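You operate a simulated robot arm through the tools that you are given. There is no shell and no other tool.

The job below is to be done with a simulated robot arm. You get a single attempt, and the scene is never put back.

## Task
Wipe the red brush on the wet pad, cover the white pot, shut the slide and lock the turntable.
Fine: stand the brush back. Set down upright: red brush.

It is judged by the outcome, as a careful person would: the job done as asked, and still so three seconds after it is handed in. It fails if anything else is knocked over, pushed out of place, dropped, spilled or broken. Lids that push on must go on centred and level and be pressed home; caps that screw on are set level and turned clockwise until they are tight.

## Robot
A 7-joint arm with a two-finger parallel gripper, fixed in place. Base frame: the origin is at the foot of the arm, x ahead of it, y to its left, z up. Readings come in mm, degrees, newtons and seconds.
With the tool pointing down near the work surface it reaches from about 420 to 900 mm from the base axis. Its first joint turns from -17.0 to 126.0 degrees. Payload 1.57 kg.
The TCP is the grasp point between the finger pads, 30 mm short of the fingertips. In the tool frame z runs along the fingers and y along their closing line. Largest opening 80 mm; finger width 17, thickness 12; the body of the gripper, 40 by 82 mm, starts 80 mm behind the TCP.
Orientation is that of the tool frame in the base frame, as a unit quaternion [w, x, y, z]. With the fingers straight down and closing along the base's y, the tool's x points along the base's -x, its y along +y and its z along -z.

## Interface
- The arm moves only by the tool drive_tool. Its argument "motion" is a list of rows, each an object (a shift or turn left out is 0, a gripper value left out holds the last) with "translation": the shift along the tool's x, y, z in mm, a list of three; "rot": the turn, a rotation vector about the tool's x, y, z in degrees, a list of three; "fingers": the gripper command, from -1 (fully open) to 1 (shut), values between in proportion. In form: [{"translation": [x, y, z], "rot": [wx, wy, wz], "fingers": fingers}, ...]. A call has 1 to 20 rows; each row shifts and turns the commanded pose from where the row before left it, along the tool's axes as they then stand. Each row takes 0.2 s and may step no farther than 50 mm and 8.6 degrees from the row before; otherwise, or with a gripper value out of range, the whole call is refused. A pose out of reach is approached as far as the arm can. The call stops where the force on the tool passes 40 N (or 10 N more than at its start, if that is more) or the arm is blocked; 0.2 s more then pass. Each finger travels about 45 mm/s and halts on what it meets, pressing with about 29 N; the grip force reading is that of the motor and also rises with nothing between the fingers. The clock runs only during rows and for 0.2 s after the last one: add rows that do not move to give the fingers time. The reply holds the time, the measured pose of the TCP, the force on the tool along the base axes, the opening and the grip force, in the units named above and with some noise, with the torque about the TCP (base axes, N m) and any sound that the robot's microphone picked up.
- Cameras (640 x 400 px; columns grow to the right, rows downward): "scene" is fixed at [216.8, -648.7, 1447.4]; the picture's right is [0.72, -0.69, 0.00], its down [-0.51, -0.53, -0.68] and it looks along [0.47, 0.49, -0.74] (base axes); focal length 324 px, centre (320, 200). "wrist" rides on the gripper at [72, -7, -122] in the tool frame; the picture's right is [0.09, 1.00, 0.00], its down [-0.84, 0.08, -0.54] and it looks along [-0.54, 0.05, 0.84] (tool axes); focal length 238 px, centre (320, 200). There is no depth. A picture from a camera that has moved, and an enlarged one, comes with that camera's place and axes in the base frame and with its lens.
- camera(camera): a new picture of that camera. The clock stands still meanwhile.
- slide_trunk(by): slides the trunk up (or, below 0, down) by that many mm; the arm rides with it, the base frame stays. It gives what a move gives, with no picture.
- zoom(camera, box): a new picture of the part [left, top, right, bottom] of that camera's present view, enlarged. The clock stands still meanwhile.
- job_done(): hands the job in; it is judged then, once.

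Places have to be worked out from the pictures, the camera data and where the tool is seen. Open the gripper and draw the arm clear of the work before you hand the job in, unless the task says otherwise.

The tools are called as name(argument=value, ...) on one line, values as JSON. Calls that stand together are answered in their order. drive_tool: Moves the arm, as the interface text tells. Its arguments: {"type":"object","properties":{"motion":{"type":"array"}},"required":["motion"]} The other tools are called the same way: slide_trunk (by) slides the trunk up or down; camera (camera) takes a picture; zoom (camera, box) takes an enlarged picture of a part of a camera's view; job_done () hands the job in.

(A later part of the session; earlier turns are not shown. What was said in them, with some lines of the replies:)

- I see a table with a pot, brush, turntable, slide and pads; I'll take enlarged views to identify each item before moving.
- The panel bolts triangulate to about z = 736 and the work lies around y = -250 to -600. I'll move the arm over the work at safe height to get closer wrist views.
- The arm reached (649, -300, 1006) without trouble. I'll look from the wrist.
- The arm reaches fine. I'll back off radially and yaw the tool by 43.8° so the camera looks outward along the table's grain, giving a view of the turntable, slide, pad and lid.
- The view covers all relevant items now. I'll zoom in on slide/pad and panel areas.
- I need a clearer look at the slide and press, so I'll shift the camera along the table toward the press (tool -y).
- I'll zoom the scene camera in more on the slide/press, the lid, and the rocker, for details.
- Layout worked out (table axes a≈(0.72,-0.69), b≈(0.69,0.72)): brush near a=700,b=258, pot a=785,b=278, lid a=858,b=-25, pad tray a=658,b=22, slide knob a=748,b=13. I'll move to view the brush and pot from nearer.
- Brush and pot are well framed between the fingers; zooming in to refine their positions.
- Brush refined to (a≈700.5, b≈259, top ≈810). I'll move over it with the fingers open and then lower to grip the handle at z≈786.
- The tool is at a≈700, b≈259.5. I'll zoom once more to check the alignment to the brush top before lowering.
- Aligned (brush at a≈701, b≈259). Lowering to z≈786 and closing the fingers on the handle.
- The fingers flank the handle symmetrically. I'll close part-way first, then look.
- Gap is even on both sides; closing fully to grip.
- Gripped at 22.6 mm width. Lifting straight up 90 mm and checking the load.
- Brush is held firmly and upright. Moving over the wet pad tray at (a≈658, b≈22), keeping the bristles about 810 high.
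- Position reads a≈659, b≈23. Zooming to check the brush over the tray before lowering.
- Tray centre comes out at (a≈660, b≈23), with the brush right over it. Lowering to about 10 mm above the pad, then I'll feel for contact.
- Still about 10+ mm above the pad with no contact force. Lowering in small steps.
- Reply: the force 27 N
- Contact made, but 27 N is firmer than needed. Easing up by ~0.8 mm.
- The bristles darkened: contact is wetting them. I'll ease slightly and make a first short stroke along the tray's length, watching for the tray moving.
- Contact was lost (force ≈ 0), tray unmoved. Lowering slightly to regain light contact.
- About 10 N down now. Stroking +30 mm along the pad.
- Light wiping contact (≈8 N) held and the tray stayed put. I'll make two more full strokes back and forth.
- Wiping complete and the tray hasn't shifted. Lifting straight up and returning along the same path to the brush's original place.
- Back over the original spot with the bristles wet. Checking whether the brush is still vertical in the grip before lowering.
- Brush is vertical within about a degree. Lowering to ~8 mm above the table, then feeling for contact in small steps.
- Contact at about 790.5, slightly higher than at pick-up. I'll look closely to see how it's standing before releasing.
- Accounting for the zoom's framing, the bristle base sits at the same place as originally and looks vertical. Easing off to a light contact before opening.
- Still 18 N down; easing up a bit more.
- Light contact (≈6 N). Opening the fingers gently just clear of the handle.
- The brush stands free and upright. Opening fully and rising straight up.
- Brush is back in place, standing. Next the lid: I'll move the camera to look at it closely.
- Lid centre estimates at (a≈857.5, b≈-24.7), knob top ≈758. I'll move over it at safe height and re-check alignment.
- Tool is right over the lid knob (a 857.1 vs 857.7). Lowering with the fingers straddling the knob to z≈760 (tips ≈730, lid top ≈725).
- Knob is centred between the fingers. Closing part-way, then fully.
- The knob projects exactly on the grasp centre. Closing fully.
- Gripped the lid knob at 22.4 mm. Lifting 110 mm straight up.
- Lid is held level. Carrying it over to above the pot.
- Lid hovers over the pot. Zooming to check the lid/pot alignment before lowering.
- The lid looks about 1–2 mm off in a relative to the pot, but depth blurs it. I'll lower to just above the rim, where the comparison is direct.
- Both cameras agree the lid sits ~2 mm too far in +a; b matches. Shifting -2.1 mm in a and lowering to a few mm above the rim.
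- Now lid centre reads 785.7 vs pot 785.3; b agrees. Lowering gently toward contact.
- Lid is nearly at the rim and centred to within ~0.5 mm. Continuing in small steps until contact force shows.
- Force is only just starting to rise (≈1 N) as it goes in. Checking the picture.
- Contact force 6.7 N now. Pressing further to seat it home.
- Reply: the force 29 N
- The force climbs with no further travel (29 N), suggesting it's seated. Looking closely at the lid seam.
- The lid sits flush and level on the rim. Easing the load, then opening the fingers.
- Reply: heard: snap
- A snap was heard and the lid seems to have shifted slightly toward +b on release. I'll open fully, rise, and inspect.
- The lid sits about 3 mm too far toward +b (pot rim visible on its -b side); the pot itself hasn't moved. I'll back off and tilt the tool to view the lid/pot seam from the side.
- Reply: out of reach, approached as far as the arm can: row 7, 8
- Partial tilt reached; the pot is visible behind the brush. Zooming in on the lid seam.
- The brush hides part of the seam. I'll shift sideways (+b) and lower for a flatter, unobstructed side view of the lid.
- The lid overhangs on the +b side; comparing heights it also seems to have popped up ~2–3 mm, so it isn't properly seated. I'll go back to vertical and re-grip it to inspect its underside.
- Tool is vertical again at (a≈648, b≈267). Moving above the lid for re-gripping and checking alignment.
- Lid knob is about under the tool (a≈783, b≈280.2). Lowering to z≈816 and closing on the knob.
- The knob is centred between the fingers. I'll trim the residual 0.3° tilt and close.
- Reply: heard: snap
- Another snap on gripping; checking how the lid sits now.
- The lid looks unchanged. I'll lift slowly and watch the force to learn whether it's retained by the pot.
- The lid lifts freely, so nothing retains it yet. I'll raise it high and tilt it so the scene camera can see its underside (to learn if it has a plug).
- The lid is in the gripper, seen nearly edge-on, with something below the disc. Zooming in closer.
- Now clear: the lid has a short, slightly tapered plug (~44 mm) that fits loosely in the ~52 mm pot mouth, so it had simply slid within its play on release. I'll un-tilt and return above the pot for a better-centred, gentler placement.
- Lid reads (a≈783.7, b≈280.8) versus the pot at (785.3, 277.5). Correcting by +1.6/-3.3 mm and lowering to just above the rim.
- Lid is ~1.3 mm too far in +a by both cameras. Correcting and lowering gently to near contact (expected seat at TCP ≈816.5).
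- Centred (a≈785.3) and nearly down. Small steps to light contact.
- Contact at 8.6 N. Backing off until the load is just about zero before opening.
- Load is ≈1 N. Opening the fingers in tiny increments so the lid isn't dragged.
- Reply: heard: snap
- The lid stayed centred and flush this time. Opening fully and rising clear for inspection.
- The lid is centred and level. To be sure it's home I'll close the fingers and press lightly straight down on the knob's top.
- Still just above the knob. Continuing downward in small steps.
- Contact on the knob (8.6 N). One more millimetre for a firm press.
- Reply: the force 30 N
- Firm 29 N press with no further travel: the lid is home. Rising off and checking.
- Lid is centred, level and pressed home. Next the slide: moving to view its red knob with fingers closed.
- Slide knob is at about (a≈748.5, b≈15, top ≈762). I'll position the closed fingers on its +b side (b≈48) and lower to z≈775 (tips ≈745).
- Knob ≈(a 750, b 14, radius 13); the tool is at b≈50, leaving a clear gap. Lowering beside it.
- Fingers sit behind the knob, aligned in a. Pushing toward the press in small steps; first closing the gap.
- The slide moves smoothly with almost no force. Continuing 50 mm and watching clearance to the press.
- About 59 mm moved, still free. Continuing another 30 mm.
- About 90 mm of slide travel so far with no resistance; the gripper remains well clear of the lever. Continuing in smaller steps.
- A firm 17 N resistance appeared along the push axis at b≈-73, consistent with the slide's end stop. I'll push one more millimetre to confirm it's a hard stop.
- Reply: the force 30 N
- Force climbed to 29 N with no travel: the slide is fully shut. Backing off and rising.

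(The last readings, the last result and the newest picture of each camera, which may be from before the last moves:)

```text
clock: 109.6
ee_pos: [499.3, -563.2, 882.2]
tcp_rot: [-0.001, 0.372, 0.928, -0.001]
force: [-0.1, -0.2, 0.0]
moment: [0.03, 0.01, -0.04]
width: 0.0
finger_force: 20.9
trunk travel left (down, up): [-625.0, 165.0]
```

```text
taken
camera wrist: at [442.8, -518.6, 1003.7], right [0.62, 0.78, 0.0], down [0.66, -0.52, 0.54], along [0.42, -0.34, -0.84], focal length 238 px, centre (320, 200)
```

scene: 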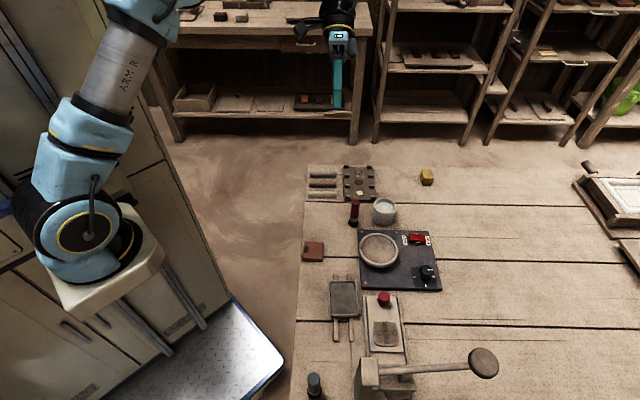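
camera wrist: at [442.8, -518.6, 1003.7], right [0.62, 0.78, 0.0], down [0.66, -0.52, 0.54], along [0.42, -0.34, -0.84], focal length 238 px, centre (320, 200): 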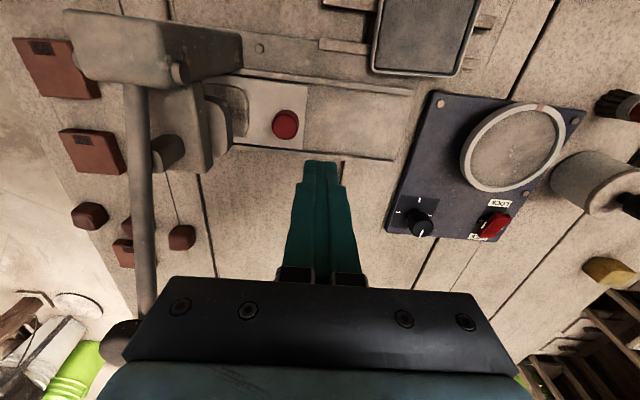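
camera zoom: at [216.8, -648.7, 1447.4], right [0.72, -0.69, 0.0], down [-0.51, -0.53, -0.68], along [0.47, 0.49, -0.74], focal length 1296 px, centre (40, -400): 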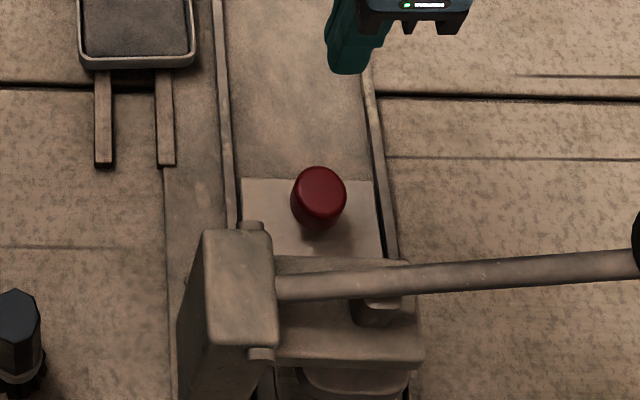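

The slide stayed shut. Now the turntable lock: moving over to view the LOCK/FREE rocker.

drive_tool(motion=[{"translation": [-1.7, 41, 0]}, {"translation": [-1.7, 41, 0]}, {"translation": [-1.7, 41, 0]}, {"translation": [-1.7, 41, 0]}, {"translation": [-1.7, 41, 0]}, {"translation": [-1.7, 41, 0]}, {}])

camera(camera="wrist")

zoom(camera="wrist", box=[270, 140, 380, 240])

zoom(camera="scene", box=[385, 215, 465, 265])

```text
clock: 111.2
ee_pos: [677.1, -390.8, 880.9]
tcp_rot: [-0.001, 0.372, 0.928, -0.001]
force: [0.4, -0.9, -0.2]
moment: [0.03, 0.0, 0.0]
width: 0.0
finger_force: 20.9
trunk travel left (down, up): [-625.0, 165.0]
```

```text
taken
camera wrist: at [620.8, -346.8, 1002.9], right [0.62, 0.78, 0.0], down [0.66, -0.52, 0.54], along [0.42, -0.34, -0.84], focal length 238 px, centre (320, 200)
```

wrist: 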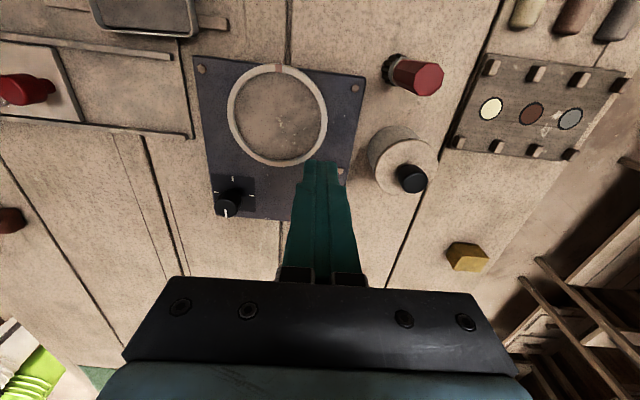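

```text
4.00 times, centred on (325, 190) of wrist
camera zoom: at [620.8, -346.8, 1002.9], right [0.62, 0.78, 0.0], down [0.66, -0.52, 0.54], along [0.42, -0.34, -0.84], focal length 953 px, centre (300, 240)
```

zoom: 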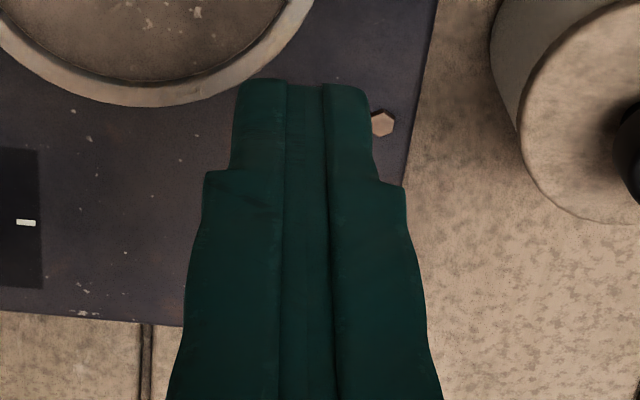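

```text
8.00 times, centred on (425, 240) of scene
camera zoom: at [216.8, -648.7, 1447.4], right [0.72, -0.69, 0.0], down [-0.51, -0.53, -0.68], along [0.47, 0.49, -0.74], focal length 2592 px, centre (-520, -120)
```

zoom: 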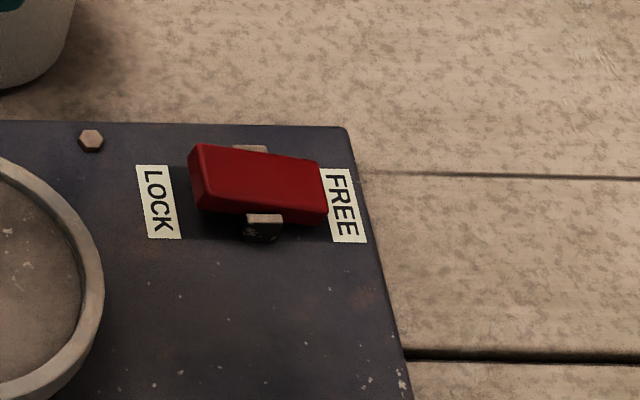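

The fingers hide the rocker from here. I'll shift to its side to locate it precisely.

drive_tool(motion=[{"translation": [-29, -18, 0]}, {"translation": [-29, -18, 0]}, {"translation": [-28, -18, 0]}, {}])

camera(camera="wrist")

zoom(camera="wrist", box=[310, 60, 430, 180])

```text
clock: 112.2
ee_pos: [703.0, -490.5, 881.0]
tcp_rot: [-0.001, 0.372, 0.928, -0.001]
force: [0.2, 0.0, -1.0]
moment: [0.03, 0.0, 0.02]
width: 0.0
finger_force: 21.1
trunk travel left (down, up): [-625.0, 165.0]
```

```text
taken
camera wrist: at [645.3, -447.5, 1002.4], right [0.62, 0.78, 0.0], down [0.66, -0.52, 0.54], along [0.42, -0.34, -0.84], focal length 238 px, centre (320, 200)
```

wrist: 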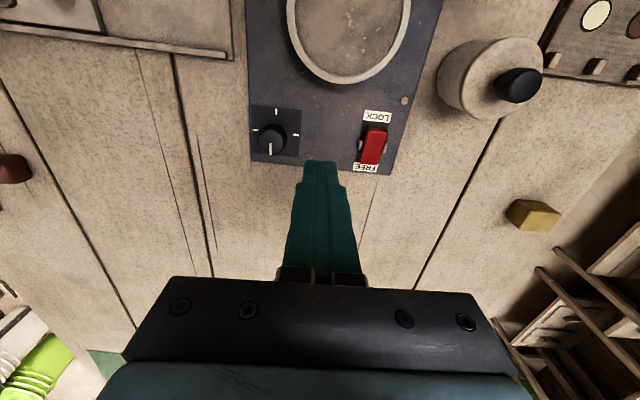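

```text
3.33 times, centred on (370, 120) of wrist
camera zoom: at [645.3, -447.5, 1002.4], right [0.62, 0.78, 0.0], down [0.66, -0.52, 0.54], along [0.42, -0.34, -0.84], focal length 794 px, centre (153, 467)
```

zoom: 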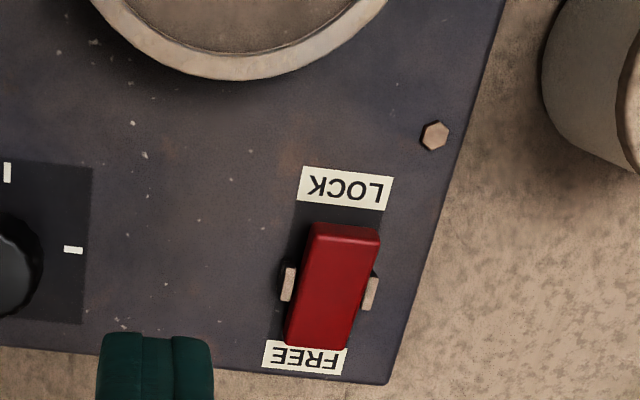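

Rocker located: pivot (a≈865, b≈192), raised LOCK end near a≈846. Moving the closed fingertips over the LOCK end and lowering to just above it.

drive_tool(motion=[{"translation": [0.5, 30.5, 0]}, {"translation": [0.5, 30.5, 0]}, {"translation": [0, 0, 30]}, {"translation": [0, 0, 30]}, {"translation": [0, 0, 28]}, {}])

zoom(camera="scene", box=[385, 205, 465, 255])

camera(camera="wrist")

```text
clock: 113.6
ee_pos: [743.4, -444.8, 794.0]
tcp_rot: [-0.001, 0.372, 0.928, -0.001]
force: [0.7, -0.2, -0.1]
moment: [-0.01, -0.02, -0.01]
width: 0.1
finger_force: 21.2
trunk travel left (down, up): [-625.0, 165.0]
```

```text
8.00 times, centred on (425, 230) of scene
camera zoom: at [216.8, -648.7, 1447.4], right [0.72, -0.69, 0.0], down [-0.51, -0.53, -0.68], along [0.47, 0.49, -0.74], focal length 2592 px, centre (-520, -40)
```

zoom: 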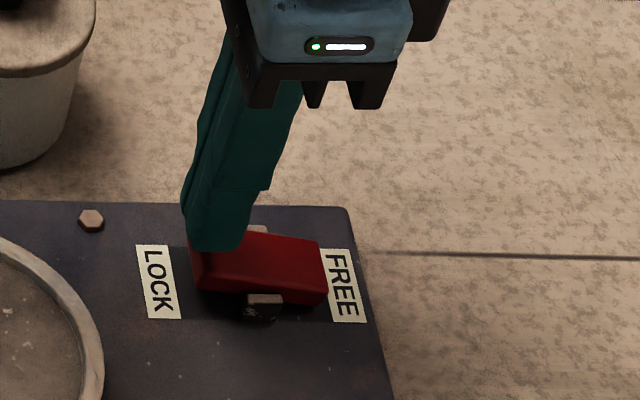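

```text
taken
camera wrist: at [686.0, -400.8, 914.6], right [0.62, 0.78, 0.0], down [0.66, -0.52, 0.54], along [0.42, -0.34, -0.84], focal length 238 px, centre (320, 200)
```

wrist: 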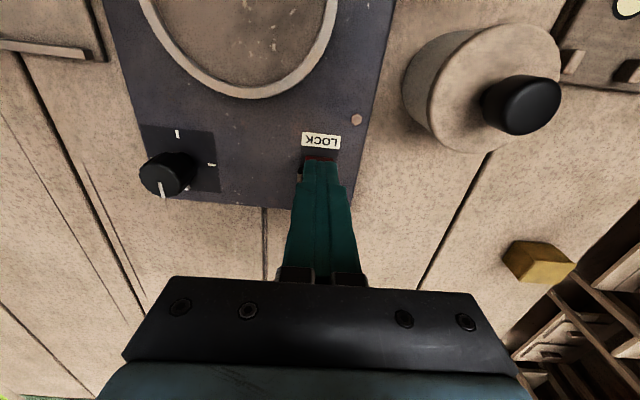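

Fingertips are over the LOCK end (a≈845, b≈192). Lowering in small steps to press it.

drive_tool(motion=[{"translation": [0, 0, 3]}, {"translation": [0, 0, 3]}, {"translation": [0, 0, 3]}, {"translation": [0, 0, 2]}, {}])

drive_tool(motion=[{"translation": [0, 0, 1.5]}, {"translation": [0, 0, 1.5]}, {}])

```text
clock: 114.8
ee_pos: [743.1, -446.2, 782.5]
tcp_rot: [0.0, 0.373, 0.928, 0.0]
force: [-0.2, 1.6, 1.5]
moment: [0.06, 0.01, 0.0]
width: 0.0
finger_force: 21.6
trunk travel left (down, up): [-625.0, 165.0]
```

```text
clock: 115.6
ee_pos: [743.9, -445.0, 779.3]
tcp_rot: [0.0, 0.372, 0.928, 0.0]
force: [0.5, 0.6, 0.3]
moment: [0.0, 0.02, -0.01]
width: 0.0
finger_force: 21.6
trunk travel left (down, up): [-625.0, 165.0]
```

zoom(camera="scene", box=[385, 205, 465, 255])

drive_tool(motion=[{"translation": [0, 0, 1.5]}, {"translation": [0, 0, 1]}, {}])

```text
8.00 times, centred on (425, 230) of scene
camera zoom: at [216.8, -648.7, 1447.4], right [0.72, -0.69, 0.0], down [-0.51, -0.53, -0.68], along [0.47, 0.49, -0.74], focal length 2592 px, centre (-520, -40)
```

zoom: 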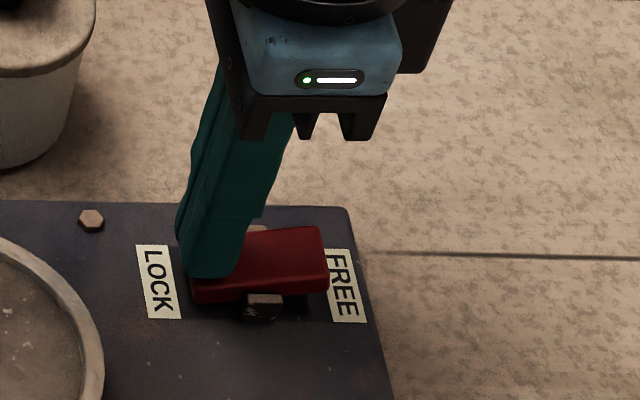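

```text
clock: 116.4
ee_pos: [743.5, -445.6, 778.2]
tcp_rot: [0.001, 0.372, 0.928, -0.001]
force: [-2.6, 1.0, 7.8]
moment: [-0.02, 0.04, 0.06]
width: 0.0
finger_force: 21.4
trunk travel left (down, up): [-625.0, 165.0]
```

The rocker has flipped: the FREE end is up. A slightly firmer press to make sure it's at its stop, then I'll rise.

drive_tool(motion=[{"translation": [0, 0, 0.8]}, {}])

drive_tool(motion=[{"translation": [0, 0, -3]}, {"translation": [0, 0, -20]}, {"translation": [0, 0, -40]}, {"translation": [0, 0, -40]}, {}])

zoom(camera="scene", box=[385, 205, 465, 255])

```text
clock: 117.0
ee_pos: [744.2, -445.4, 778.0]
tcp_rot: [0.0, 0.372, 0.928, -0.001]
force: [-3.9, 0.3, 18.5]
moment: [-0.17, 0.03, 0.15]
width: 0.2
finger_force: 21.1
trunk travel left (down, up): [-625.0, 165.0]
```

```text
clock: 118.2
ee_pos: [743.0, -445.7, 880.3]
tcp_rot: [-0.001, 0.372, 0.928, 0.0]
force: [-1.7, -0.2, 0.1]
moment: [-0.01, 0.02, 0.0]
width: 0.0
finger_force: 21.4
trunk travel left (down, up): [-625.0, 165.0]
```

```text
8.00 times, centred on (425, 230) of scene
camera zoom: at [216.8, -648.7, 1447.4], right [0.72, -0.69, 0.0], down [-0.51, -0.53, -0.68], along [0.47, 0.49, -0.74], focal length 2592 px, centre (-520, -40)
```

zoom: 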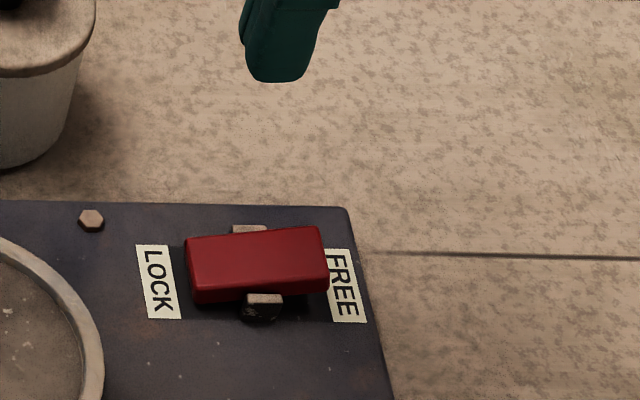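

The rocker rests with the LOCK side down. Opening the gripper and drawing the arm up and clear, then a full final check.

drive_tool(motion=[{"translation": [0, 0, -40]}, {"translation": [0, 0, -40]}, {"translation": [0, 0, -40], "fingers": -1}, {"translation": [45, 0, 0]}, {"translation": [45, 0, 0]}, {"translation": [45, 0, 0]}, {"translation": [40, 15, 0]}, {"translation": [40, 25, 0]}, {"translation": [30, 35, 0]}, {"translation": [20, 40, 0]}, {}])

camera(camera="scene")

zoom(camera="scene", box=[290, 150, 450, 250])

zoom(camera="scene", box=[290, 240, 530, 400])

```text
clock: 120.6
ee_pos: [631.9, -178.4, 997.8]
tcp_rot: [-0.001, 0.372, 0.928, 0.0]
force: [0.9, -0.5, 1.0]
moment: [-0.01, -0.02, 0.0]
width: 80.0
finger_force: 0.0
trunk travel left (down, up): [-625.0, 165.0]
```

```text
taken
```

scene: 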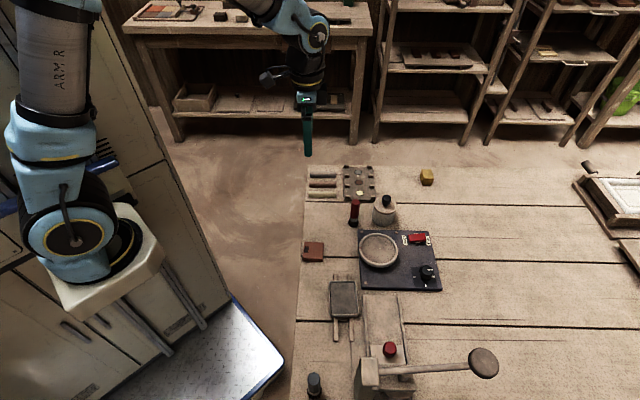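

```text
4.00 times, centred on (370, 200) of scene
camera zoom: at [216.8, -648.7, 1447.4], right [0.72, -0.69, 0.0], down [-0.51, -0.53, -0.68], along [0.47, 0.49, -0.74], focal length 1296 px, centre (120, 200)
```

zoom: 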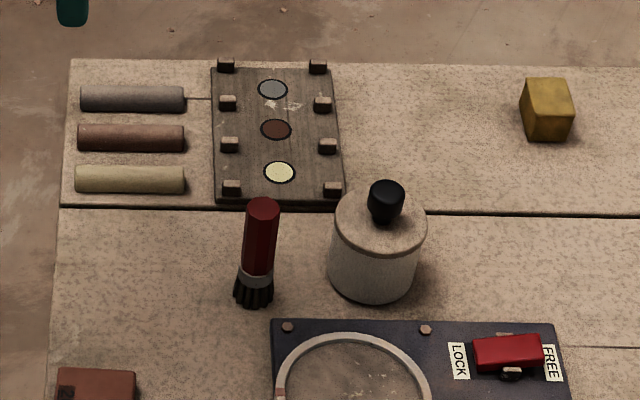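

```text
2.50 times, centred on (410, 320) of scene
camera zoom: at [216.8, -648.7, 1447.4], right [0.72, -0.69, 0.0], down [-0.51, -0.53, -0.68], along [0.47, 0.49, -0.74], focal length 810 px, centre (95, -100)
```

zoom: 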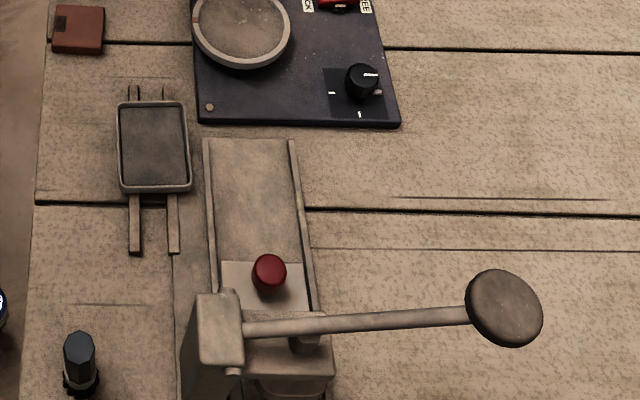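

Everything checks out: the brush is wetted and standing upright in its place, and the lid is level and centred on the white pot. The slide is shut, the rocker is on LOCK, nothing else has moved, and the arm is clear with the gripper open. Handing the job in.

job_done()

```text
The job is handed in.
```

The whole job is done and handed in; I don't have the judging result.

- **Brush:** I wiped the red brush along the wet pad in several strokes until the bristles were dark with water. I then stood it back upright in its original spot.
- **Pot:** The lid is on the white pot, level and centred, and pressed down with about 29 N. The first placement slid about 3 mm off centre when I let go, so I lifted the lid and set it again. Its plug fits loosely, so the lid rests in place rather than gripping the pot. I heard a snap when I let go of the lid both times and when I re-gripped it. I don't know what caused it, and the final pictures show nothing wrong.
- **Slide:** I pushed the slide in until it hit its end stop, and it stayed there when I backed off.
- **Turntable:** The lock switch is flipped to LOCK.

The final pictures show nothing knocked over or moved. The gripper is open and the arm is clear of the work.
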